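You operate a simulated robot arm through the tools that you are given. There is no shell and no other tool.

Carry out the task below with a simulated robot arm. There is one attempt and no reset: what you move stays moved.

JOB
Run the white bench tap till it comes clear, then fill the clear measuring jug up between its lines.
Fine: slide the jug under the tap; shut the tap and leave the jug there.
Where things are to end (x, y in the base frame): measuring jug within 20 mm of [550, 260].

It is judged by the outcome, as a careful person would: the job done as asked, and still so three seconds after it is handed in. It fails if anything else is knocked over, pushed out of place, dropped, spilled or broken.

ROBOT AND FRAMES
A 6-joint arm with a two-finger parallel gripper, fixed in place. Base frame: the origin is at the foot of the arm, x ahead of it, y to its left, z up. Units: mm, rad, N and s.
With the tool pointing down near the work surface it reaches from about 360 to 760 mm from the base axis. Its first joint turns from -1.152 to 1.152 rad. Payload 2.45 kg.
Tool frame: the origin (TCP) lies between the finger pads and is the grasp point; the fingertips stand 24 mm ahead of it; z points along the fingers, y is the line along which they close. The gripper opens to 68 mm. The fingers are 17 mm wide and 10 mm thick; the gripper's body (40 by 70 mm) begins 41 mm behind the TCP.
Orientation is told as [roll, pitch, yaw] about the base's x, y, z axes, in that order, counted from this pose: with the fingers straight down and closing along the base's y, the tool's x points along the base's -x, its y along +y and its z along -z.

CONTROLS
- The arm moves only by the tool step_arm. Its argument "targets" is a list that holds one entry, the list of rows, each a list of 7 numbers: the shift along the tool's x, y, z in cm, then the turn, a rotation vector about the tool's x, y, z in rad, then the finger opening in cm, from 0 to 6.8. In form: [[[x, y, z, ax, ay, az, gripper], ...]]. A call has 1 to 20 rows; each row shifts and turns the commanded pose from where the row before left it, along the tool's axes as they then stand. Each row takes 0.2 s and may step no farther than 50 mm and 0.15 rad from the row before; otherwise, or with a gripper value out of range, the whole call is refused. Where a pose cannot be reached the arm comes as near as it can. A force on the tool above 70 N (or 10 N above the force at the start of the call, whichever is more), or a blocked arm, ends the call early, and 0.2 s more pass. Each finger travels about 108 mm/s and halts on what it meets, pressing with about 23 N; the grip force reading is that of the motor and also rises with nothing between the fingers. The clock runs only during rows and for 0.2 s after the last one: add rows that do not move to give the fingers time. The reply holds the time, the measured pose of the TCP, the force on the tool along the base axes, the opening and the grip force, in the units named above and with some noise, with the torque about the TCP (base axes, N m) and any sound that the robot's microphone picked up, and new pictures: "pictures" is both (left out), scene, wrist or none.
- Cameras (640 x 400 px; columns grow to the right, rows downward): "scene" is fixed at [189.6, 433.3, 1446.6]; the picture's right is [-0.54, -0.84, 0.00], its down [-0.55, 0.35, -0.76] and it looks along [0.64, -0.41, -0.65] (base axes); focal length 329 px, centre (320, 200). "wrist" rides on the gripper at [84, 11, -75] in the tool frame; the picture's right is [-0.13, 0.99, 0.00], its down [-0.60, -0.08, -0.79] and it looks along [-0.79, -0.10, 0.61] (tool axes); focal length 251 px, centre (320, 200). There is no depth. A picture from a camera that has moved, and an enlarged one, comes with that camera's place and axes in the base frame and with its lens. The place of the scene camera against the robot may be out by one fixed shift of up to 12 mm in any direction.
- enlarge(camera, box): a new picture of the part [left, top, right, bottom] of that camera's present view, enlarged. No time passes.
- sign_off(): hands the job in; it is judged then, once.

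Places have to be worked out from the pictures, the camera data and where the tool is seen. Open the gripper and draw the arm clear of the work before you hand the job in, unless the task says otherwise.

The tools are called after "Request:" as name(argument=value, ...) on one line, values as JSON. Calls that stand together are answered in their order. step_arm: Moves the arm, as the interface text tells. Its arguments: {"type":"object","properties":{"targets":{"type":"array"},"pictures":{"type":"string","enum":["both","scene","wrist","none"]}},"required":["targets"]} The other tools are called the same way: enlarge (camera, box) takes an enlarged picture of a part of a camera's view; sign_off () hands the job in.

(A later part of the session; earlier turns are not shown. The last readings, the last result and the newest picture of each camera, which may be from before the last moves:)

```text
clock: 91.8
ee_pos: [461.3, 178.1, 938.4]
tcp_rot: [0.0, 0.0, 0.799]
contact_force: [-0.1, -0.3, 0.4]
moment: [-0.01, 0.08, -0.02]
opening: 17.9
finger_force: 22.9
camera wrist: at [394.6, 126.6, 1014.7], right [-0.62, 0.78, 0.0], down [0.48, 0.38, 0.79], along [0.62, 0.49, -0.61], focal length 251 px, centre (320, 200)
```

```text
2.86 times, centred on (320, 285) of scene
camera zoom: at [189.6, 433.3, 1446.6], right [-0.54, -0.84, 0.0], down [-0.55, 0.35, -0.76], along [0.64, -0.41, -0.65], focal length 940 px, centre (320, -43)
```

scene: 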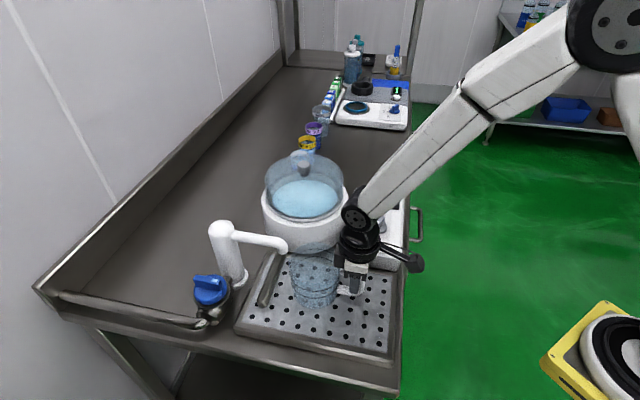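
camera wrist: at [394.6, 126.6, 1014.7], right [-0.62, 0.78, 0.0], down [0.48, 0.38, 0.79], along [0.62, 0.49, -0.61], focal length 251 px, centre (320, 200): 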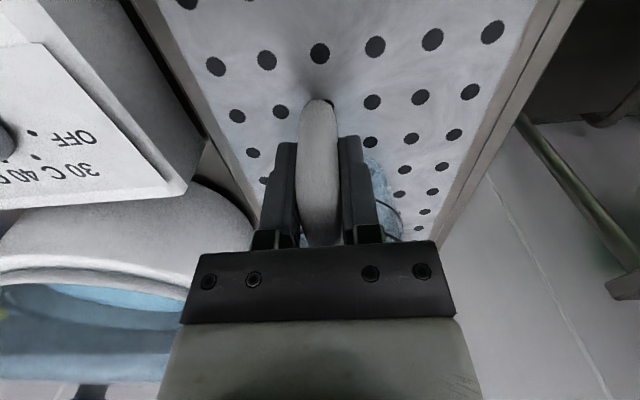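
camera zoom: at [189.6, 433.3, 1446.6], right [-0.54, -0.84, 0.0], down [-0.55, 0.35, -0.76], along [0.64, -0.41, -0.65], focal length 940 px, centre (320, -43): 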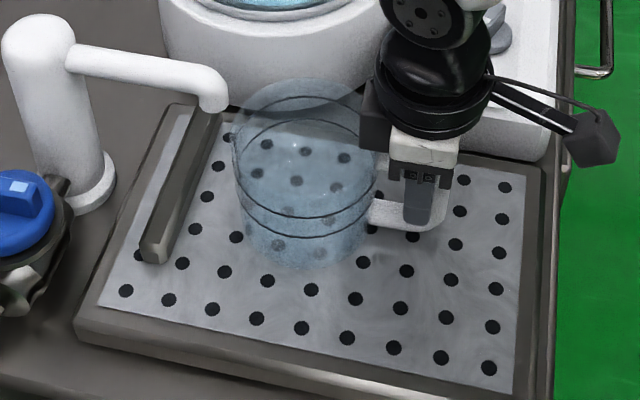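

The jug centre is now near (527, 242). I'll go on about 16 mm more in fine steps, watching for contact with the stop bar.

Request:
step_arm(targets=[[[-0.45, -0.07, 0, 0, 0, 0, 1.0], [-0.45, -0.07, 0, 0, 0, 0, 1.0], [-0.45, -0.07, 0, 0, 0, 0, 1.0], [-0.4, -0.06, 0, 0, 0, 0, 1.0], [0, 0, 0, 0, 0, 0, 1.0]]])

Request:
enlarge(camera="scene", box=[230, 215, 370, 315])

```text
clock: 93.0
ee_pos: [475.2, 187.8, 940.1]
tcp_rot: [0.001, -0.001, 0.799]
contact_force: [0.6, -0.3, 0.8]
moment: [-0.04, 0.06, 0.01]
opening: 17.7
finger_force: 23.6
camera wrist: at [409.0, 137.0, 1014.8], right [-0.62, 0.78, 0.0], down [0.48, 0.38, 0.79], along [0.62, 0.49, -0.61], focal length 251 px, centre (320, 200)
```

scene: 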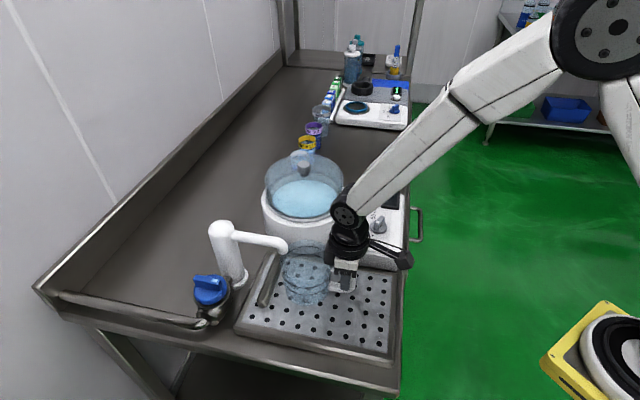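
wrist: 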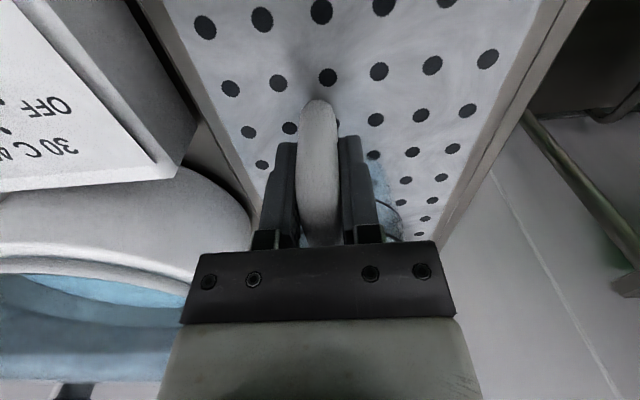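

```text
4.00 times, centred on (300, 265) of scene
camera zoom: at [189.6, 433.3, 1446.6], right [-0.54, -0.84, 0.0], down [-0.55, 0.35, -0.76], along [0.64, -0.41, -0.65], focal length 1316 px, centre (400, -60)
```

zoom: 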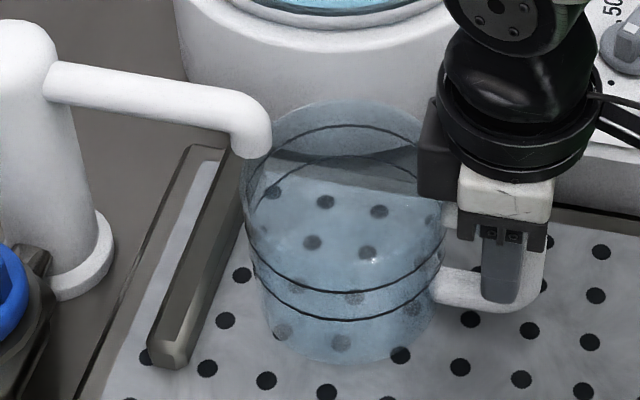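

There's still a visible gap to the bar, and I judge the jug centre to be near (535–541, 250). I'll ease on another 12 mm or so towards the target, watching the force.

Request:
step_arm(targets=[[[-0.35, -0.06, 0, 0, 0, 0, 1.0], [-0.35, -0.06, 0, 0, 0, 0, 1.0], [-0.35, -0.06, 0, 0, 0, 0, 1.0], [-0.25, -0.04, 0, 0, 0, 0, 1.0], [0, 0, 0, 0, 0, 0, 1.0]]])

Request:
enlarge(camera="scene", box=[230, 215, 370, 315])

```text
clock: 94.2
ee_pos: [484.8, 196.2, 939.5]
tcp_rot: [0.001, 0.0, 0.798]
contact_force: [-0.9, -0.5, 0.1]
moment: [-0.04, 0.04, -0.04]
opening: 17.9
finger_force: 23.2
camera wrist: at [419.4, 144.9, 1014.6], right [-0.62, 0.78, 0.0], down [0.48, 0.38, 0.79], along [0.62, 0.49, -0.61], focal length 251 px, centre (320, 200)
```

scene: 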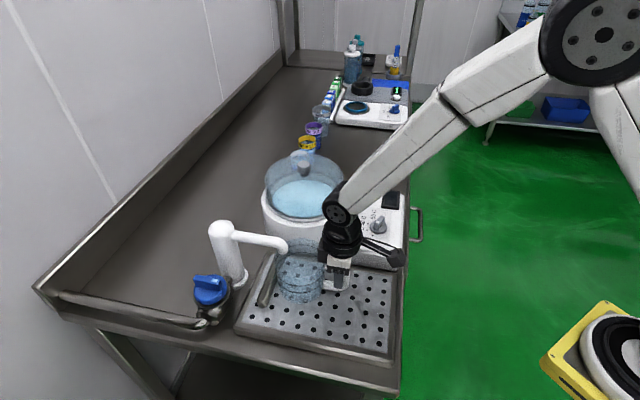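
wrist: 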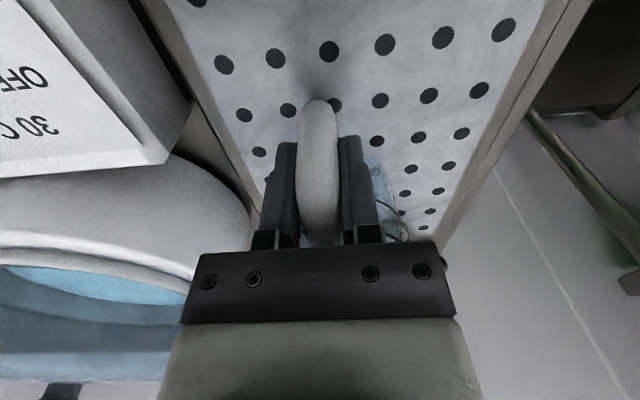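

```text
4.00 times, centred on (300, 265) of scene
camera zoom: at [189.6, 433.3, 1446.6], right [-0.54, -0.84, 0.0], down [-0.55, 0.35, -0.76], along [0.64, -0.41, -0.65], focal length 1316 px, centre (400, -60)
```

zoom: 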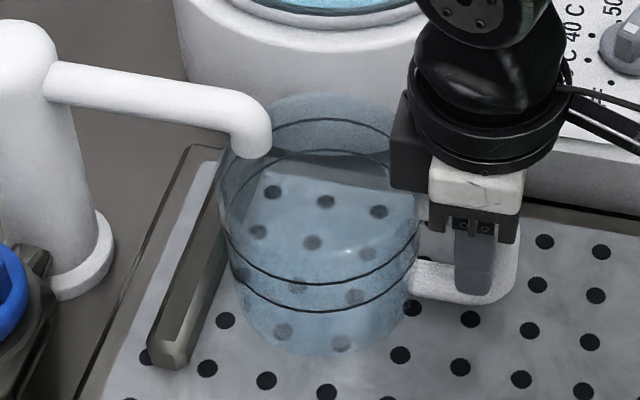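

By my estimates the jug centre is at about (545, 258), and the stream line falls well inside the rim. I'll make a last 3 mm nudge, then open the fingers and rise straight up.

Request:
step_arm(targets=[[[-0.28, -0.14, 0, 0, 0, 0, 1.0], [0, 0, 0, 0, 0, 0, 1.0], [0, 0, 0, 0, 0, 0, 2.2], [0, 0, 0, 0, 0, 0, 3.5], [0, 0, 0, 0, 0, 0, 5.0], [0, 0, 0, 0, 0, 0, 5.5], [0, 0, -2.0, 0, 0, 0, 5.5], [0, 0, -4.0, 0, 0, 0, 5.5], [0, 0, -4.0, 0, 0, 0, 5.5], [0, 0, 0, 0, 0, 0, 5.5]]])

Request:
enlarge(camera="scene", box=[230, 215, 370, 315])

Request:
enlarge(camera="wrist", box=[220, 0, 440, 180])

```text
clock: 96.4
ee_pos: [490.2, 197.5, 1039.6]
tcp_rot: [0.001, 0.0, 0.8]
contact_force: [0.0, -0.2, -0.4]
moment: [0.02, 0.05, 0.0]
opening: 54.8
finger_force: 0.0
camera wrist: at [423.3, 145.8, 1115.2], right [-0.62, 0.78, 0.0], down [0.48, 0.38, 0.79], along [0.62, 0.49, -0.61], focal length 251 px, centre (320, 200)
```

scene: 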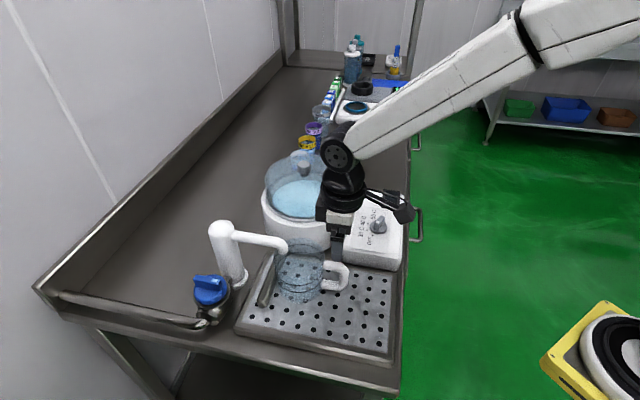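
wrist: 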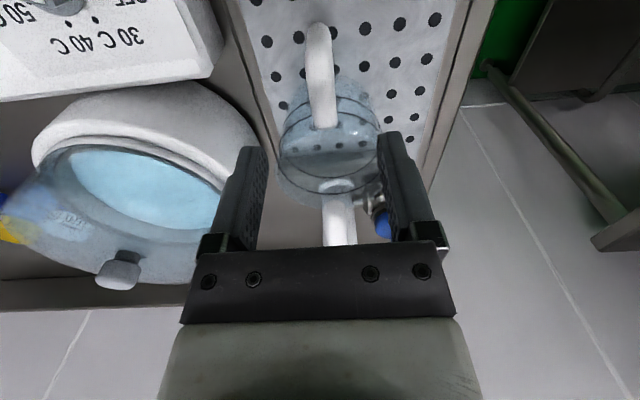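

```text
4.00 times, centred on (300, 265) of scene
camera zoom: at [189.6, 433.3, 1446.6], right [-0.54, -0.84, 0.0], down [-0.55, 0.35, -0.76], along [0.64, -0.41, -0.65], focal length 1316 px, centre (400, -60)
```

zoom: 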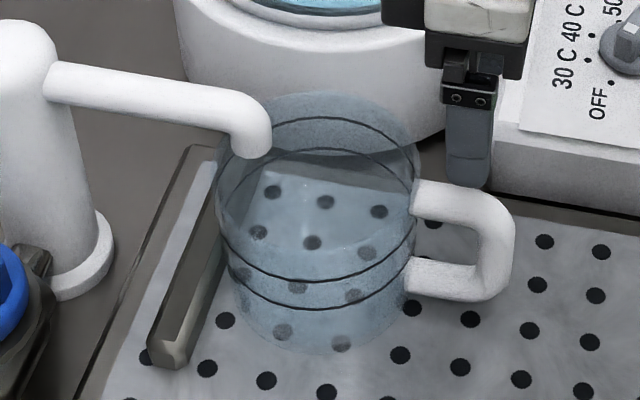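

```text
2.22 times, centred on (330, 90) of wrist
camera zoom: at [423.3, 145.8, 1115.2], right [-0.62, 0.78, 0.0], down [0.48, 0.38, 0.79], along [0.62, 0.49, -0.61], focal length 559 px, centre (298, 444)
```

zoom: 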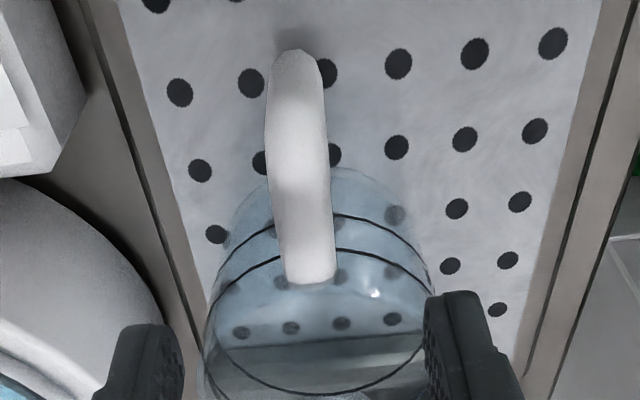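

The jug stands at about (550, 259), free of the gripper and with the spout over its mouth. I'll rise and go back above the tap knob.

Request:
step_arm(targets=[[[0, 0, -4.0, 0, 0, 0, 5.5], [0, 0, -4.0, 0, 0, 0, 4.0], [-3.79, 1.33, 0, 0, 0, 0, 3.2], [-3.79, 1.33, 0, 0, 0, 0, 3.2], [-3.79, 1.33, 0, 0, 0, 0, 3.2], [-3.79, 1.33, 0, 0, 0, 0, 3.2], [-3.79, 1.33, 0, 0, 0, 0, 3.2], [-3.79, 1.33, 0, 0, 0, 0, 3.2], [0, 0, 3.0, 0, 0, 0, 3.2], [0, 0, 0, 0, 0, 0, 3.2]]])

Request:
enlarge(camera="wrist", box=[270, 0, 380, 100])

Request:
enlarge(camera="scene", box=[220, 215, 380, 325])

```text
clock: 98.6
ee_pos: [590.3, 414.8, 1090.3]
tcp_rot: [0.0, 0.0, 0.8]
contact_force: [0.2, -0.2, -0.8]
moment: [0.01, 0.02, 0.01]
opening: 32.3
finger_force: 0.0
camera wrist: at [524.8, 363.9, 1165.3], right [-0.62, 0.78, 0.0], down [0.48, 0.38, 0.79], along [0.62, 0.49, -0.61], focal length 251 px, centre (320, 200)
```

scene: 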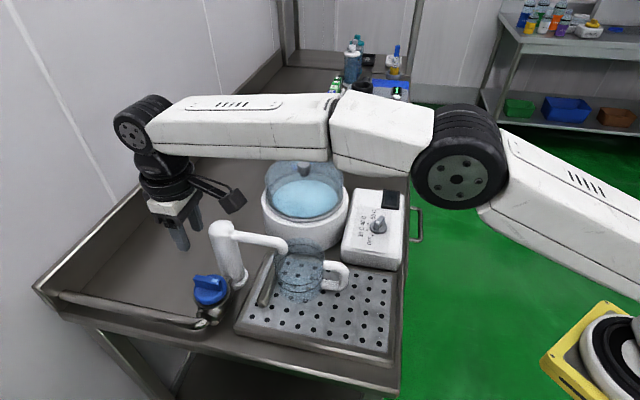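
wrist: 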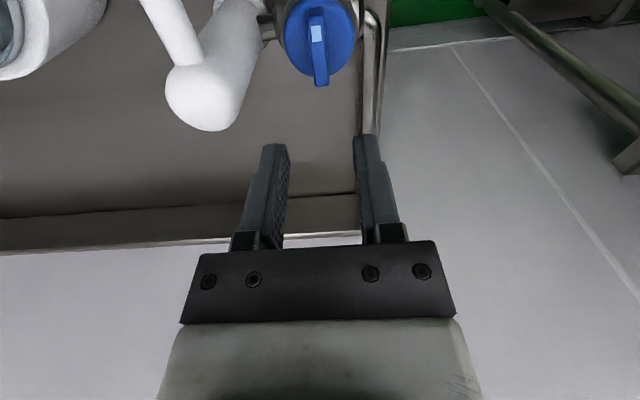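

```text
4.00 times, centred on (325, 50) of wrist
camera zoom: at [524.8, 363.9, 1165.3], right [-0.62, 0.78, 0.0], down [0.48, 0.38, 0.79], along [0.62, 0.49, -0.61], focal length 1006 px, centre (300, 800)
```

zoom: 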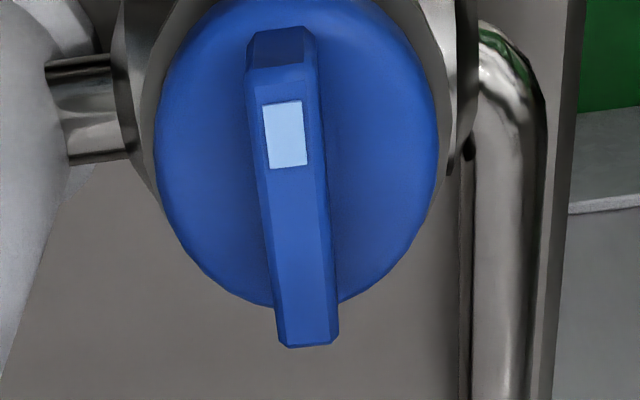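

```text
3.64 times, centred on (300, 270) of scene
camera zoom: at [189.6, 433.3, 1446.6], right [-0.54, -0.84, 0.0], down [-0.55, 0.35, -0.76], along [0.64, -0.41, -0.65], focal length 1197 px, centre (393, -54)
```

zoom: 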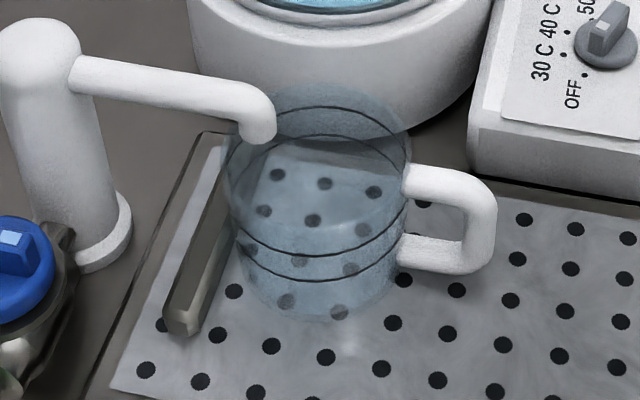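

The knob sits as I left it, with the paddle centre near (593, 418). I'll trim the position by 3 mm, descend and grip.

Request:
step_arm(targets=[[[-0.3, 0, 0, 0, 0, 0, 3.2], [0, 0, 4, 0, 0, 0, 3.2], [0, 0, 4, 0, 0, 0, 3.2], [0, 0, 2.4, 0, 0, 0, 3.2], [0, 0, 1.3, 0, 0, 0, 3.2], [0, 0, 0, 0, 0, 0, 3.2], [0, 0, 0, 0, 0, 0, 0.5], [0, 0, 0, 0, 0, 0, 0.5], [0, 0, 0, 0, 0, 0, 0.5]]])

Request:
enlarge(camera="scene", box=[200, 205, 360, 315])

```text
clock: 100.6
ee_pos: [594.4, 416.1, 972.4]
tcp_rot: [-0.001, 0.001, 0.796]
contact_force: [11.9, -9.8, -4.5]
moment: [0.29, -0.64, -0.02]
opening: 13.0
finger_force: 33.4
camera wrist: at [527.5, 365.5, 1046.9], right [-0.62, 0.78, 0.0], down [0.48, 0.38, 0.79], along [0.62, 0.49, -0.61], focal length 251 px, centre (320, 200)
```

scene: 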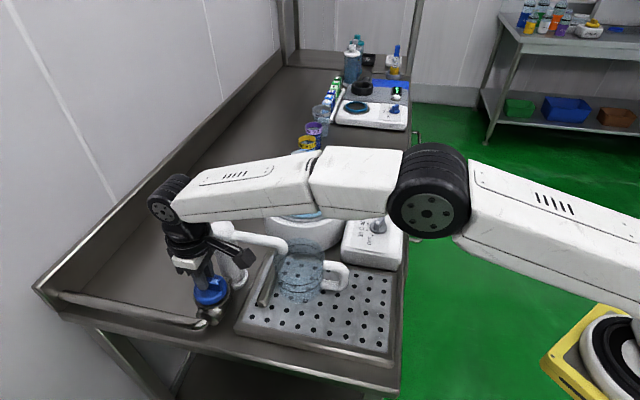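
wrist: 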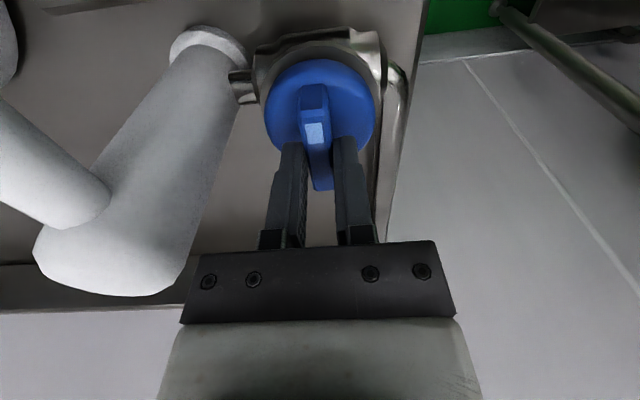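

```text
3.64 times, centred on (280, 260) of scene
camera zoom: at [190.1, 433.0, 1446.6], right [-0.54, -0.84, 0.0], down [-0.55, 0.35, -0.76], along [0.64, -0.41, -0.65], focal length 1197 px, centre (466, -18)
```

zoom: 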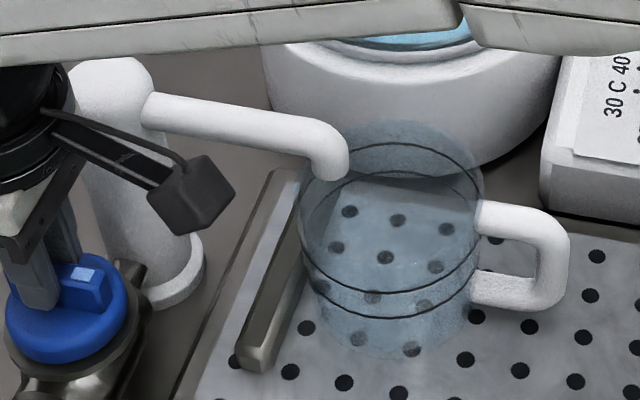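

The knob is gripped again and the scene camera sees the jug and its lines clearly. I'll open just past where the flow starts and monitor the level closely.

Request:
step_arm(targets=[[[0, -0.05, 0, 0, 0, 0, 0.5], [0, 0, 0, 0, 0, -0.12, 0.5], [0, 0, 0, 0, 0, -0.12, 0.5], [0, 0, 0, 0, 0, -0.12, 0.5], [0, 0, 0, 0, 0, -0.12, 0.5]]], pictures="none")

Request:
enlarge(camera="scene", box=[240, 225, 350, 310])

```text
clock: 101.8
ee_pos: [593.5, 417.7, 972.1]
tcp_rot: [0.002, 0.002, 1.284]
contact_force: [13.2, -8.5, -12.9]
moment: [0.28, -0.37, 0.12]
opening: 13.0
finger_force: 33.5
```

```text
4.71 times, centred on (295, 268) of scene
camera zoom: at [190.3, 433.2, 1446.5], right [-0.54, -0.84, 0.0], down [-0.55, 0.35, -0.76], along [0.64, -0.41, -0.65], focal length 1549 px, centre (438, -118)
```

zoom: 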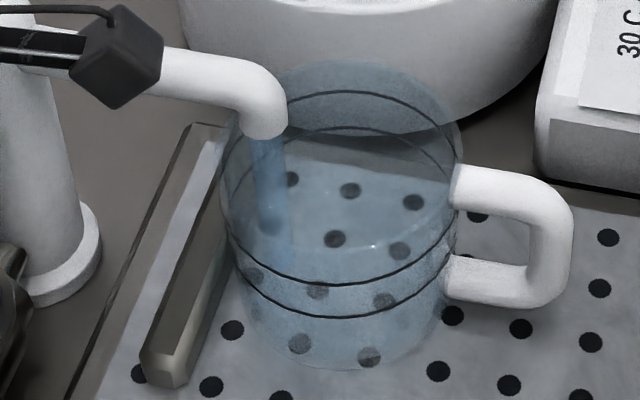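

A clear stream is falling inside the jug. I'll hold and watch the level.

Request:
step_arm(targets=[[[0, 0, 0, 0, 0, 0, 0.5], [0, 0, 0, 0, 0, 0, 0.5], [0, 0, 0, 0, 0, 0, 0.5], [0, 0, 0, 0, 0, 0, 0.5]]], pictures="none")

Request:
enlarge(camera="scene", box=[240, 225, 350, 310])

```text
clock: 102.8
ee_pos: [591.7, 416.9, 972.0]
tcp_rot: [0.001, 0.002, 1.282]
contact_force: [13.5, -7.6, -18.6]
moment: [0.11, -0.43, 0.19]
opening: 12.8
finger_force: 33.1
```

```text
4.71 times, centred on (295, 268) of scene
camera zoom: at [190.4, 433.3, 1446.5], right [-0.54, -0.84, 0.0], down [-0.55, 0.35, -0.76], along [0.64, -0.41, -0.65], focal length 1549 px, centre (438, -118)
```

zoom: 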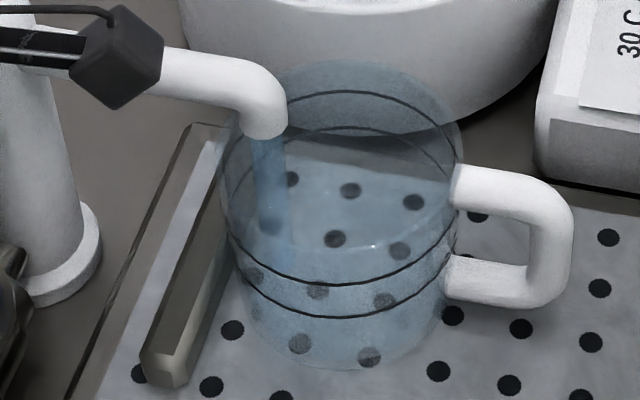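

Request:
step_arm(targets=[[[0, 0, 0, 0, 0, 0, 0.5], [0, 0, 0, 0, 0, 0, 0.5], [0, 0, 0, 0, 0, 0, 0.5], [0, 0, 0, 0, 0, 0, 0.5], [0, 0, 0, 0, 0, 0, 0.5], [0, 0, 0, 0, 0, 0, 0.5], [0, 0, 0, 0, 0, 0, 0.5], [0, 0, 0, 0, 0, 0, 0.5]]], pictures="none")

Request:
enlarge(camera="scene", box=[240, 225, 350, 310])

```text
clock: 104.6
ee_pos: [592.2, 416.6, 972.1]
tcp_rot: [0.001, 0.002, 1.279]
contact_force: [10.6, -8.5, -20.0]
moment: [-0.36, -0.13, 0.13]
opening: 12.7
finger_force: 33.2
```

```text
4.71 times, centred on (295, 268) of scene
camera zoom: at [190.3, 433.3, 1446.5], right [-0.54, -0.84, 0.0], down [-0.55, 0.35, -0.76], along [0.64, -0.41, -0.65], focal length 1549 px, centre (438, -118)
```

zoom: 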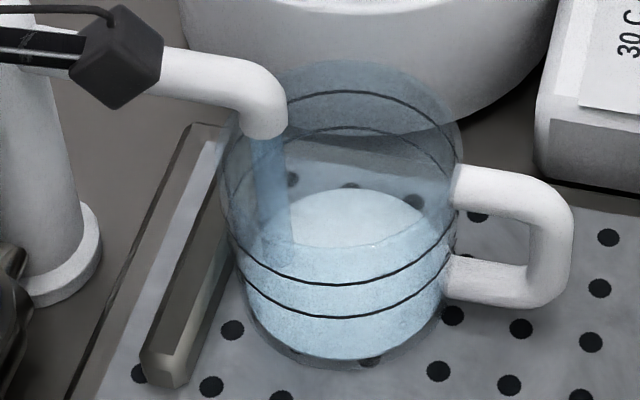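

A water surface is now visible near the bottom, rising roughly 2.5 mm/s. I'll continue and check often.

Request:
step_arm(targets=[[[0, 0, 0, 0, 0, 0, 0.5], [0, 0, 0, 0, 0, 0, 0.5], [0, 0, 0, 0, 0, 0, 0.5], [0, 0, 0, 0, 0, 0, 0.5], [0, 0, 0, 0, 0, 0, 0.5], [0, 0, 0, 0, 0, 0, 0.5], [0, 0, 0, 0, 0, 0, 0.5], [0, 0, 0, 0, 0, 0, 0.5], [0, 0, 0, 0, 0, 0, 0.5], [0, 0, 0, 0, 0, 0, 0.5], [0, 0, 0, 0, 0, 0, 0.5], [0, 0, 0, 0, 0, 0, 0.5], [0, 0, 0, 0, 0, 0, 0.5], [0, 0, 0, 0, 0, 0, 0.5]]], pictures="none")

Request:
enlarge(camera="scene", box=[240, 225, 350, 310])

```text
clock: 107.6
ee_pos: [592.8, 416.4, 972.3]
tcp_rot: [0.0, 0.001, 1.281]
contact_force: [8.9, -9.7, -17.9]
moment: [-0.33, -0.13, 0.14]
opening: 12.8
finger_force: 33.3
```

```text
4.71 times, centred on (295, 268) of scene
camera zoom: at [190.3, 433.3, 1446.5], right [-0.54, -0.84, 0.0], down [-0.55, 0.35, -0.76], along [0.64, -0.41, -0.65], focal length 1549 px, centre (438, -118)
```

zoom: 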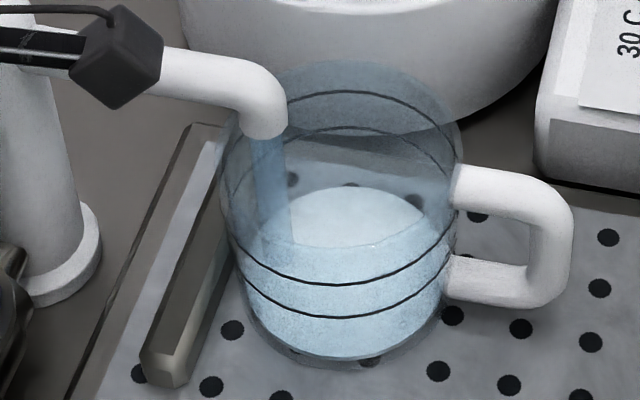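

The rise is slow at this small opening. I'll measure the rate over a longer hold.

Request:
step_arm(targets=[[[0, 0, 0, 0, 0, 0, 0.5], [0, 0, 0, 0, 0, 0, 0.5], [0, 0, 0, 0, 0, 0, 0.5], [0, 0, 0, 0, 0, 0, 0.5], [0, 0, 0, 0, 0, 0, 0.5], [0, 0, 0, 0, 0, 0, 0.5], [0, 0, 0, 0, 0, 0, 0.5], [0, 0, 0, 0, 0, 0, 0.5], [0, 0, 0, 0, 0, 0, 0.5], [0, 0, 0, 0, 0, 0, 0.5], [0, 0, 0, 0, 0, 0, 0.5], [0, 0, 0, 0, 0, 0, 0.5], [0, 0, 0, 0, 0, 0, 0.5], [0, 0, 0, 0, 0, 0, 0.5], [0, 0, 0, 0, 0, 0, 0.5], [0, 0, 0, 0, 0, 0, 0.5], [0, 0, 0, 0, 0, 0, 0.5], [0, 0, 0, 0, 0, 0, 0.5], [0, 0, 0, 0, 0, 0, 0.5], [0, 0, 0, 0, 0, 0, 0.5]]], pictures="none")

Request:
enlarge(camera="scene", box=[240, 225, 350, 310])

```text
clock: 111.8
ee_pos: [592.9, 417.9, 972.2]
tcp_rot: [0.002, 0.002, 1.278]
contact_force: [9.8, -10.1, -18.8]
moment: [-0.29, -0.29, 0.23]
opening: 12.6
finger_force: 32.6
```

```text
4.71 times, centred on (295, 268) of scene
camera zoom: at [190.2, 433.3, 1446.5], right [-0.54, -0.84, 0.0], down [-0.55, 0.35, -0.76], along [0.64, -0.41, -0.65], focal length 1549 px, centre (438, -118)
```

zoom: 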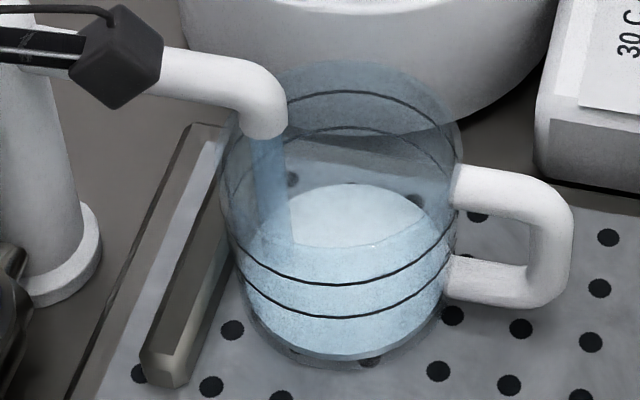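

The level is rising about 0.5 mm/s. I'll open a touch more to speed it up moderately.

Request:
step_arm(targets=[[[0, 0, 0, 0, 0, -0.1, 0.5], [0, 0, 0, 0, 0, 0, 0.5], [0, 0, 0, 0, 0, 0, 0.5], [0, 0, 0, 0, 0, 0, 0.5], [0, 0, 0, 0, 0, 0, 0.5], [0, 0, 0, 0, 0, 0, 0.5], [0, 0, 0, 0, 0, 0, 0.5], [0, 0, 0, 0, 0, 0, 0.5], [0, 0, 0, 0, 0, 0, 0.5], [0, 0, 0, 0, 0, 0, 0.5], [0, 0, 0, 0, 0, 0, 0.5], [0, 0, 0, 0, 0, 0, 0.5], [0, 0, 0, 0, 0, 0, 0.5], [0, 0, 0, 0, 0, 0, 0.5], [0, 0, 0, 0, 0, 0, 0.5]]], pictures="none")

Request:
enlarge(camera="scene", box=[240, 225, 350, 310])

```text
clock: 115.0
ee_pos: [593.5, 418.1, 971.4]
tcp_rot: [0.0, -0.001, 1.379]
contact_force: [13.5, -7.8, -15.2]
moment: [-0.07, -0.28, -0.03]
opening: 12.6
finger_force: 33.4
```

```text
4.71 times, centred on (295, 268) of scene
camera zoom: at [190.3, 433.3, 1446.5], right [-0.54, -0.84, 0.0], down [-0.55, 0.35, -0.76], along [0.64, -0.41, -0.65], focal length 1549 px, centre (438, -118)
```

zoom: 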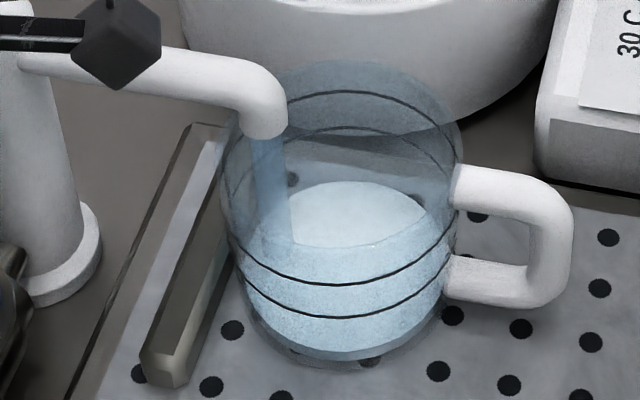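

Request:
step_arm(targets=[[[0, 0, 0, 0, 0, -0.1, 0.5], [0, 0, 0, 0, 0, -0.1, 0.5], [0, 0, 0, 0, 0, 0, 0.5], [0, 0, 0, 0, 0, 0, 0.5], [0, 0, 0, 0, 0, 0, 0.5], [0, 0, 0, 0, 0, 0, 0.5], [0, 0, 0, 0, 0, 0, 0.5], [0, 0, 0, 0, 0, 0, 0.5], [0, 0, 0, 0, 0, 0, 0.5], [0, 0, 0, 0, 0, 0, 0.5], [0, 0, 0, 0, 0, 0, 0.5], [0, 0, 0, 0, 0, 0, 0.5], [0, 0, 0, 0, 0, 0, 0.5], [0, 0, 0, 0, 0, 0, 0.5], [0, 0, 0, 0, 0, 0, 0.5], [0, 0, 0, 0, 0, 0, 0.5], [0, 0, 0, 0, 0, 0, 0.5], [0, 0, 0, 0, 0, 0, 0.5], [0, 0, 0, 0, 0, 0, 0.5], [0, 0, 0, 0, 0, 0, 0.5]]], pictures="none")

Request:
enlarge(camera="scene", box=[240, 225, 350, 310])

```text
clock: 119.2
ee_pos: [592.8, 416.8, 972.4]
tcp_rot: [-0.001, 0.0, 1.581]
contact_force: [13.6, -2.4, -20.5]
moment: [0.07, -0.25, 0.03]
opening: 13.0
finger_force: 33.5
```

```text
4.71 times, centred on (295, 268) of scene
camera zoom: at [190.4, 433.5, 1446.4], right [-0.54, -0.84, 0.0], down [-0.55, 0.35, -0.76], along [0.64, -0.41, -0.65], focal length 1549 px, centre (438, -118)
```

zoom: 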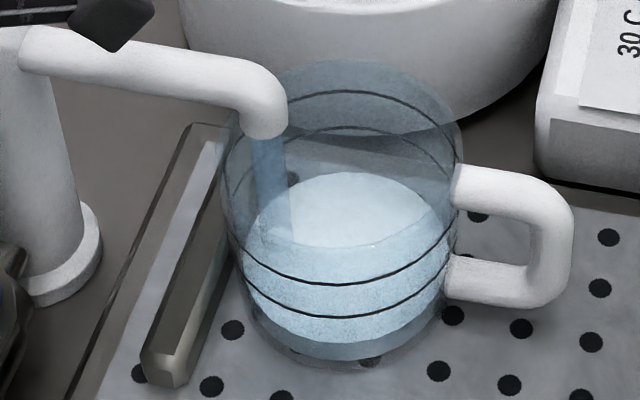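

The wider opening gives about 2 px/s (≈1.4 mm/s). The surface is at roughly 13 mm and I'm aiming for about 47 mm, midway between the lines, so I'll keep filling and checking.

Request:
step_arm(targets=[[[0, 0, 0, 0, 0, 0, 0.5], [0, 0, 0, 0, 0, 0, 0.5], [0, 0, 0, 0, 0, 0, 0.5], [0, 0, 0, 0, 0, 0, 0.5], [0, 0, 0, 0, 0, 0, 0.5], [0, 0, 0, 0, 0, 0, 0.5], [0, 0, 0, 0, 0, 0, 0.5], [0, 0, 0, 0, 0, 0, 0.5], [0, 0, 0, 0, 0, 0, 0.5], [0, 0, 0, 0, 0, 0, 0.5], [0, 0, 0, 0, 0, 0, 0.5], [0, 0, 0, 0, 0, 0, 0.5], [0, 0, 0, 0, 0, 0, 0.5], [0, 0, 0, 0, 0, 0, 0.5], [0, 0, 0, 0, 0, 0, 0.5], [0, 0, 0, 0, 0, 0, 0.5], [0, 0, 0, 0, 0, 0, 0.5], [0, 0, 0, 0, 0, 0, 0.5], [0, 0, 0, 0, 0, 0, 0.5], [0, 0, 0, 0, 0, 0, 0.5]]], pictures="none")

Request:
enlarge(camera="scene", box=[240, 225, 350, 310])

```text
clock: 123.4
ee_pos: [592.8, 417.7, 971.6]
tcp_rot: [0.0, -0.001, 1.58]
contact_force: [12.3, -2.0, -19.7]
moment: [-0.1, -0.28, 0.04]
opening: 12.8
finger_force: 32.5
```

```text
4.71 times, centred on (295, 268) of scene
camera zoom: at [190.4, 433.5, 1446.4], right [-0.54, -0.84, 0.0], down [-0.55, 0.35, -0.76], along [0.64, -0.41, -0.65], focal length 1549 px, centre (438, -118)
```

zoom: 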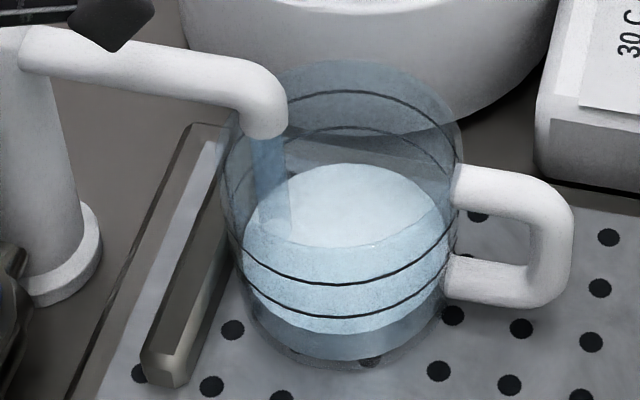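

The level is rising steadily at about 2.15 px/s, with roughly 40 px still to go to the middle of the band. I'll hold through two more intervals and check.

Request:
step_arm(targets=[[[0, 0, 0, 0, 0, 0, 0.5], [0, 0, 0, 0, 0, 0, 0.5], [0, 0, 0, 0, 0, 0, 0.5], [0, 0, 0, 0, 0, 0, 0.5], [0, 0, 0, 0, 0, 0, 0.5], [0, 0, 0, 0, 0, 0, 0.5], [0, 0, 0, 0, 0, 0, 0.5], [0, 0, 0, 0, 0, 0, 0.5], [0, 0, 0, 0, 0, 0, 0.5], [0, 0, 0, 0, 0, 0, 0.5], [0, 0, 0, 0, 0, 0, 0.5], [0, 0, 0, 0, 0, 0, 0.5], [0, 0, 0, 0, 0, 0, 0.5], [0, 0, 0, 0, 0, 0, 0.5], [0, 0, 0, 0, 0, 0, 0.5], [0, 0, 0, 0, 0, 0, 0.5], [0, 0, 0, 0, 0, 0, 0.5], [0, 0, 0, 0, 0, 0, 0.5], [0, 0, 0, 0, 0, 0, 0.5], [0, 0, 0, 0, 0, 0, 0.5]]], pictures="none")

Request:
step_arm(targets=[[[0, 0, 0, 0, 0, 0, 0.5], [0, 0, 0, 0, 0, 0, 0.5], [0, 0, 0, 0, 0, 0, 0.5], [0, 0, 0, 0, 0, 0, 0.5], [0, 0, 0, 0, 0, 0, 0.5], [0, 0, 0, 0, 0, 0, 0.5], [0, 0, 0, 0, 0, 0, 0.5], [0, 0, 0, 0, 0, 0, 0.5], [0, 0, 0, 0, 0, 0, 0.5], [0, 0, 0, 0, 0, 0, 0.5], [0, 0, 0, 0, 0, 0, 0.5], [0, 0, 0, 0, 0, 0, 0.5], [0, 0, 0, 0, 0, 0, 0.5], [0, 0, 0, 0, 0, 0, 0.5], [0, 0, 0, 0, 0, 0, 0.5], [0, 0, 0, 0, 0, 0, 0.5], [0, 0, 0, 0, 0, 0, 0.5], [0, 0, 0, 0, 0, 0, 0.5]]], pictures="none")

Request:
enlarge(camera="scene", box=[240, 225, 350, 310])

```text
clock: 127.6
ee_pos: [592.8, 416.9, 972.7]
tcp_rot: [0.001, -0.002, 1.58]
contact_force: [12.5, -1.3, -18.9]
moment: [-0.04, -0.24, 0.04]
opening: 12.8
finger_force: 33.3
```

```text
clock: 131.4
ee_pos: [591.2, 417.2, 972.9]
tcp_rot: [0.0, -0.001, 1.579]
contact_force: [11.8, -0.4, -17.1]
moment: [-0.04, -0.21, 0.02]
opening: 13.2
finger_force: 32.8
```

```text
4.71 times, centred on (295, 268) of scene
camera zoom: at [190.3, 433.5, 1446.4], right [-0.54, -0.84, 0.0], down [-0.55, 0.35, -0.76], along [0.64, -0.41, -0.65], focal length 1549 px, centre (438, -118)
```

zoom: 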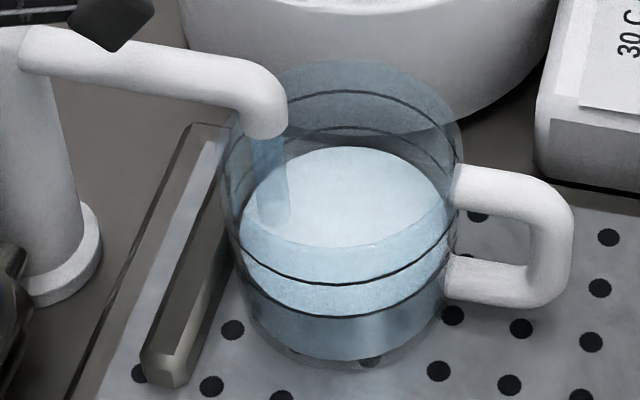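

By ellipse centres the water is at about 230, with the lower line at 222 and the upper at 187. It's just under the lower line, with about 26 px to go to the middle.

Request:
step_arm(targets=[[[0, 0, 0, 0, 0, 0, 0.5], [0, 0, 0, 0, 0, 0, 0.5], [0, 0, 0, 0, 0, 0, 0.5], [0, 0, 0, 0, 0, 0, 0.5], [0, 0, 0, 0, 0, 0, 0.5], [0, 0, 0, 0, 0, 0, 0.5], [0, 0, 0, 0, 0, 0, 0.5], [0, 0, 0, 0, 0, 0, 0.5], [0, 0, 0, 0, 0, 0, 0.5], [0, 0, 0, 0, 0, 0, 0.5], [0, 0, 0, 0, 0, 0, 0.5], [0, 0, 0, 0, 0, 0, 0.5], [0, 0, 0, 0, 0, 0, 0.5], [0, 0, 0, 0, 0, 0, 0.5], [0, 0, 0, 0, 0, 0, 0.5], [0, 0, 0, 0, 0, 0, 0.5], [0, 0, 0, 0, 0, 0, 0.5], [0, 0, 0, 0, 0, 0, 0.5], [0, 0, 0, 0, 0, 0, 0.5], [0, 0, 0, 0, 0, 0, 0.5]]], pictures="none")

Request:
enlarge(camera="scene", box=[240, 225, 350, 310])

```text
clock: 135.6
ee_pos: [592.6, 418.0, 972.5]
tcp_rot: [0.003, 0.0, 1.58]
contact_force: [12.5, -0.8, -15.2]
moment: [-0.04, -0.22, 0.03]
opening: 13.0
finger_force: 33.0
```

```text
4.71 times, centred on (295, 268) of scene
camera zoom: at [190.3, 433.5, 1446.4], right [-0.54, -0.84, 0.0], down [-0.55, 0.35, -0.76], along [0.64, -0.41, -0.65], focal length 1549 px, centre (438, -118)
```

zoom: 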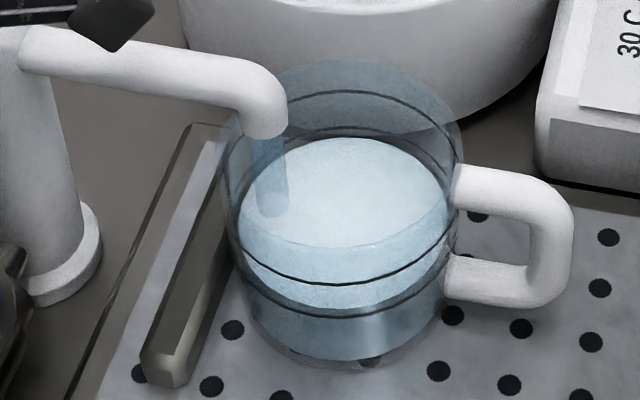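

The water is now level with the lower line. I'll take one more interval before I shut it.

Request:
step_arm(targets=[[[0, 0, 0, 0, 0, 0, 0.5], [0, 0, 0, 0, 0, 0, 0.5], [0, 0, 0, 0, 0, 0, 0.5], [0, 0, 0, 0, 0, 0, 0.5], [0, 0, 0, 0, 0, 0, 0.5], [0, 0, 0, 0, 0, 0, 0.5], [0, 0, 0, 0, 0, 0, 0.5], [0, 0, 0, 0, 0, 0, 0.5], [0, 0, 0, 0, 0, 0, 0.5], [0, 0, 0, 0, 0, 0, 0.5], [0, 0, 0, 0, 0, 0, 0.5], [0, 0, 0, 0, 0, 0, 0.5], [0, 0, 0, 0, 0, 0, 0.5], [0, 0, 0, 0, 0, 0, 0.5], [0, 0, 0, 0, 0, 0, 0.5], [0, 0, 0, 0, 0, 0, 0.5], [0, 0, 0, 0, 0, 0, 0.5], [0, 0, 0, 0, 0, 0, 0.5], [0, 0, 0, 0, 0, 0, 0.5], [0, 0, 0, 0, 0, 0, 0.5]]], pictures="none")

Request:
enlarge(camera="scene", box=[240, 225, 350, 310])

```text
clock: 139.8
ee_pos: [591.8, 417.4, 973.0]
tcp_rot: [0.0, 0.002, 1.58]
contact_force: [14.0, -1.2, -14.8]
moment: [-0.04, -0.23, 0.0]
opening: 13.1
finger_force: 32.9
```

```text
4.71 times, centred on (295, 268) of scene
camera zoom: at [190.3, 433.5, 1446.4], right [-0.54, -0.84, 0.0], down [-0.55, 0.35, -0.76], along [0.64, -0.41, -0.65], focal length 1549 px, centre (438, -118)
```

zoom: 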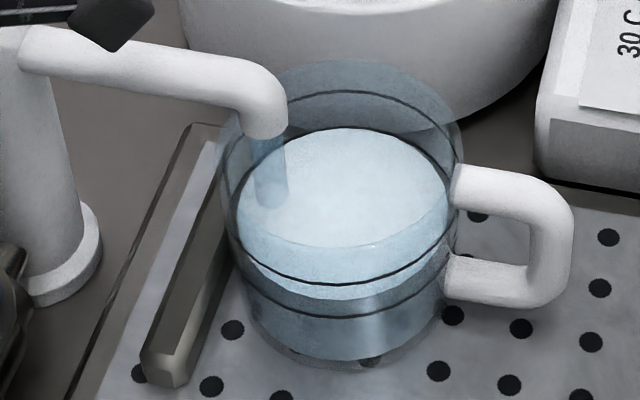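

The centre is at 213, with 204.5 being the middle. I'll hold about 2.6 s more and then shut the tap in the same move.

Request:
step_arm(targets=[[[0, 0, 0, 0, 0, 0, 0.5], [0, 0, 0, 0, 0, 0, 0.5], [0, 0, 0, 0, 0, 0, 0.5], [0, 0, 0, 0, 0, 0, 0.5], [0, 0, 0, 0, 0, 0, 0.5], [0, 0, 0, 0, 0, 0, 0.5], [0, 0, 0, 0, 0, 0, 0.5], [0, 0, 0, 0, 0, 0, 0.5], [0, 0, 0, 0, 0, 0, 0.5], [0, 0, 0, 0, 0, 0, 0.5], [0, 0, 0, 0, 0, 0, 0.5], [0, 0, 0, 0, 0, 0, 0.5], [0, 0, 0, 0, 0, 0.13, 0.5], [0, 0, 0, 0, 0, 0.13, 0.5], [0, 0, 0, 0, 0, 0.13, 0.5], [0, 0, 0, 0, 0, 0.13, 0.5], [0, 0, 0, 0, 0, 0.13, 0.5], [0, 0, 0, 0, 0, 0.13, 0.5], [0, 0, 0, 0, 0, 0, 0.5]]], pictures="both")

Request:
enlarge(camera="scene", box=[240, 225, 350, 310])

```text
clock: 143.8
ee_pos: [593.8, 416.1, 972.0]
tcp_rot: [-0.002, 0.0, 0.794]
contact_force: [20.0, -5.4, -18.1]
moment: [0.29, -0.66, -0.02]
opening: 13.0
finger_force: 33.0
camera wrist: at [527.6, 365.7, 1047.7], right [-0.62, 0.79, 0.0], down [0.48, 0.38, 0.79], along [0.62, 0.49, -0.61], focal length 251 px, centre (320, 200)
```

scene: 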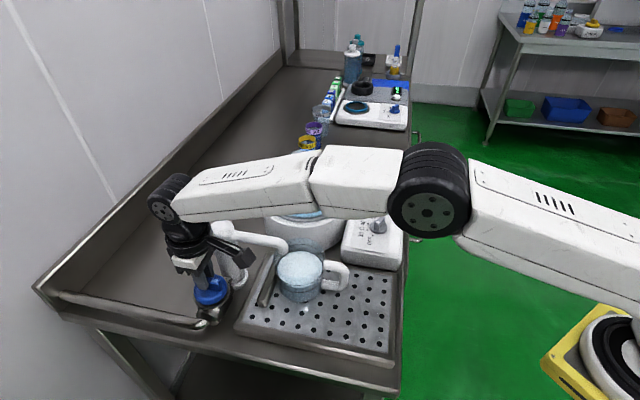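
wrist: 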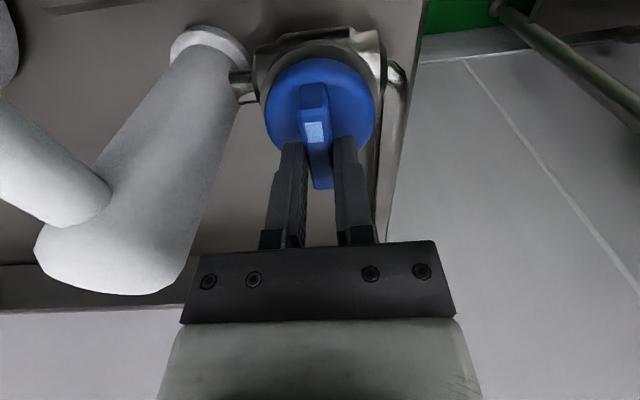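

```text
4.71 times, centred on (295, 268) of scene
camera zoom: at [190.6, 433.3, 1446.4], right [-0.54, -0.84, 0.0], down [-0.55, 0.35, -0.76], along [0.64, -0.41, -0.65], focal length 1549 px, centre (438, -118)
```

zoom: 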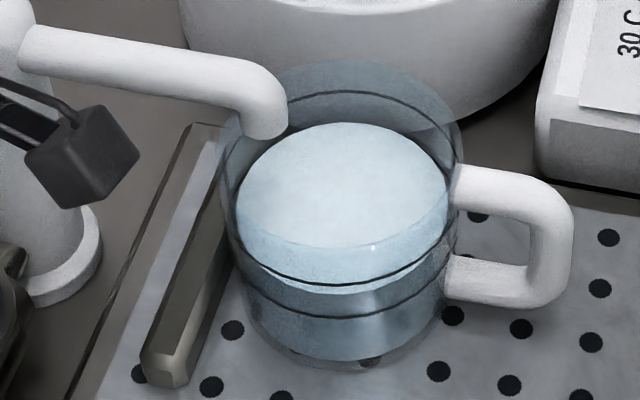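

The tap is shut with no stream, and the water sits between the two lines, slightly below the middle. I'll release the knob, rise clear and verify.

Request:
step_arm(targets=[[[0, 0, 0, 0, 0, 0, 0.5], [0, 0, 0, 0, 0, 0, 3.0], [0, 0, 0, 0, 0, 0, 3.0], [0, 0, -2.5, 0, 0, 0, 3.0], [0, 0, -4, 0, 0, 0, 3.0], [0, 0, -4, 0, 0, 0, 3.0], [0, 0, -4, 0, 0, 0, 3.0], [0, 0, 0, 0, 0, 0, 3.0]]])

Request:
enlarge(camera="scene", box=[190, 210, 350, 320])

Request:
enlarge(camera="scene", box=[265, 235, 355, 305])

```text
clock: 145.6
ee_pos: [592.2, 418.1, 1118.7]
tcp_rot: [0.0, 0.0, 0.801]
contact_force: [0.3, 0.2, 0.0]
moment: [-0.01, 0.02, 0.01]
opening: 29.9
finger_force: 0.0
camera wrist: at [526.4, 368.0, 1193.5], right [-0.62, 0.78, 0.0], down [0.48, 0.38, 0.79], along [0.62, 0.49, -0.61], focal length 251 px, centre (320, 200)
```

scene: 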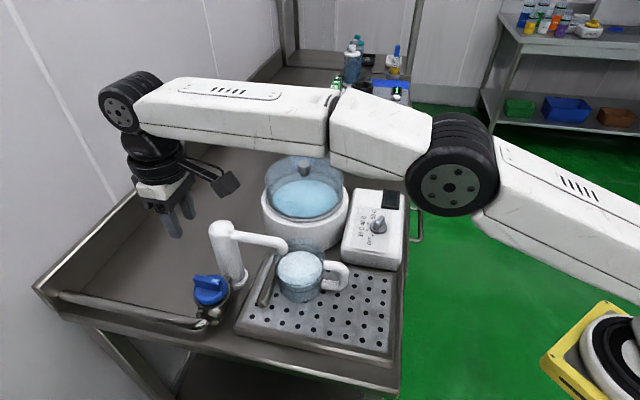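
wrist: 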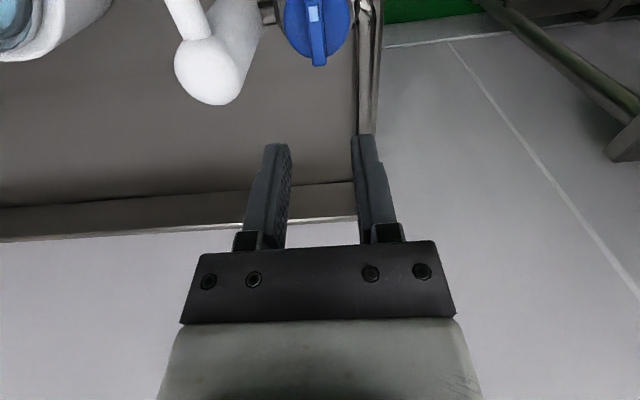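

```text
3.64 times, centred on (270, 265) of scene
camera zoom: at [189.6, 433.3, 1446.6], right [-0.54, -0.84, 0.0], down [-0.55, 0.35, -0.76], along [0.64, -0.41, -0.65], focal length 1197 px, centre (502, -36)
```

zoom: 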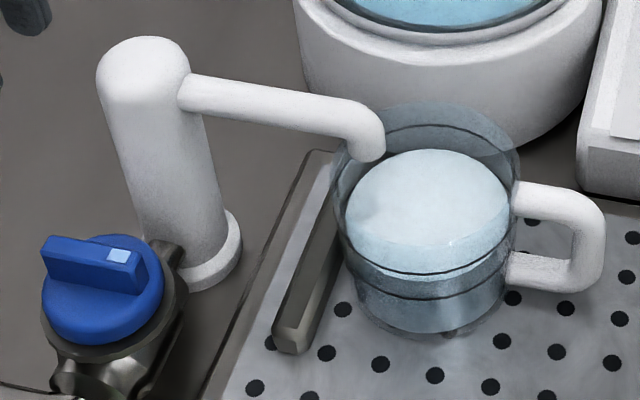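

```text
5.71 times, centred on (310, 270) of scene
camera zoom: at [189.6, 433.3, 1446.6], right [-0.54, -0.84, 0.0], down [-0.55, 0.35, -0.76], along [0.64, -0.41, -0.65], focal length 1880 px, centre (377, -200)
```

zoom: 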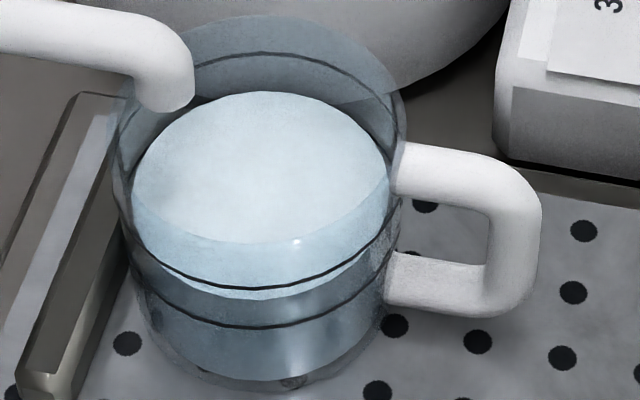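

The level looks about 40% of the way from the lower line to the upper. I'll move the arm back over the front of the tray, staying high, to confirm with the wrist camera from a second angle.

Request:
step_arm(targets=[[[3.79, -1.33, 0, 0, 0, 0, 3.0], [3.79, -1.33, 0, 0, 0, 0, 3.0], [3.79, -1.33, 0, 0, 0, 0, 3.0], [3.79, -1.33, 0, 0, 0, 0, 3.0], [3.79, -1.33, 0, 0, 0, 0, 3.0], [3.79, -1.33, 0, 0, 0, 0, 3.0], [3.5, 0, 0, 0, 0, 0, 6.0], [3.5, 0, 3, 0, 0, 0, 6.0], [0, 0, 3, 0, 0, 0, 6.0], [0, 0, 2, 0, 0, 0, 6.0], [0, 0, 0, 0, 0, 0, 6.0]]])

Request:
enlarge(camera="wrist", box=[240, 50, 400, 240])

Request:
enlarge(camera="scene", box=[190, 210, 350, 320])

```text
clock: 148.0
ee_pos: [442.1, 150.8, 1037.0]
tcp_rot: [0.001, 0.002, 0.8]
contact_force: [0.7, 0.3, -0.4]
moment: [0.0, 0.02, 0.02]
opening: 59.9
finger_force: 0.1
camera wrist: at [375.4, 99.0, 1113.2], right [-0.62, 0.78, 0.0], down [0.48, 0.38, 0.79], along [0.62, 0.49, -0.61], focal length 251 px, centre (320, 200)
```

scene: 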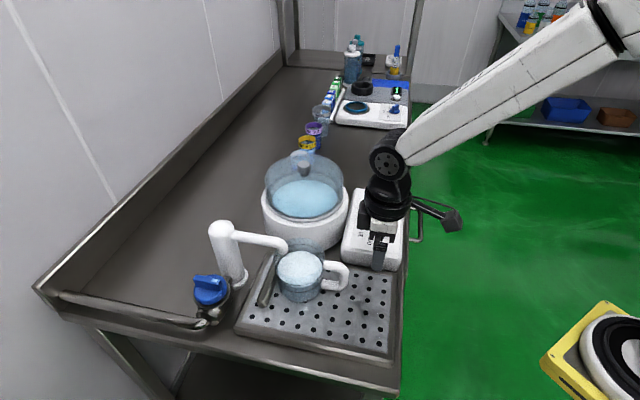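
wrist: 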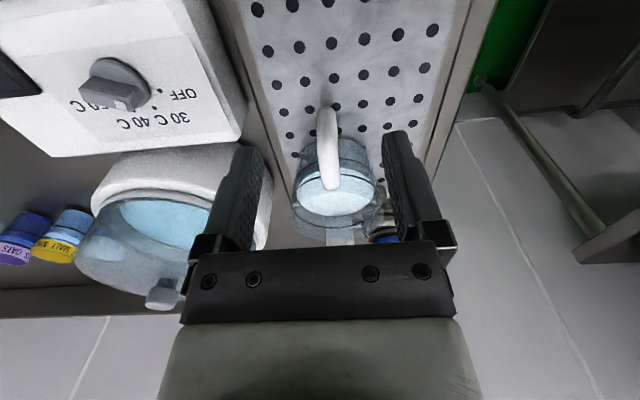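

```text
2.11 times, centred on (320, 145) of wrist
camera zoom: at [375.4, 99.0, 1113.2], right [-0.62, 0.78, 0.0], down [0.48, 0.38, 0.79], along [0.62, 0.49, -0.61], focal length 529 px, centre (320, 316)
```

zoom: 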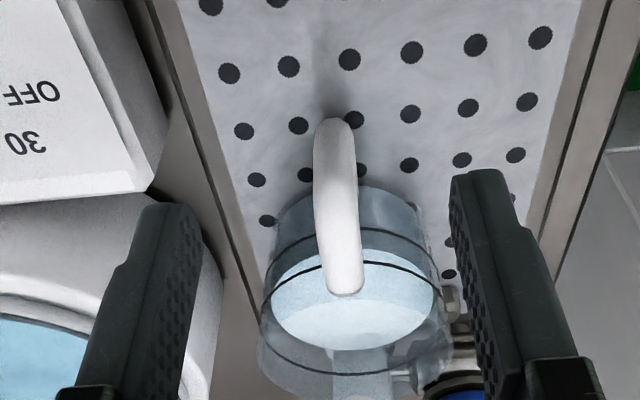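

```text
3.64 times, centred on (270, 265) of scene
camera zoom: at [189.6, 433.3, 1446.6], right [-0.54, -0.84, 0.0], down [-0.55, 0.35, -0.76], along [0.64, -0.41, -0.65], focal length 1197 px, centre (502, -36)
```

zoom: 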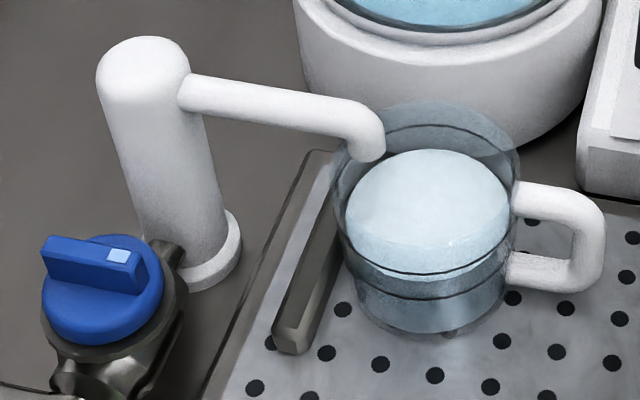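

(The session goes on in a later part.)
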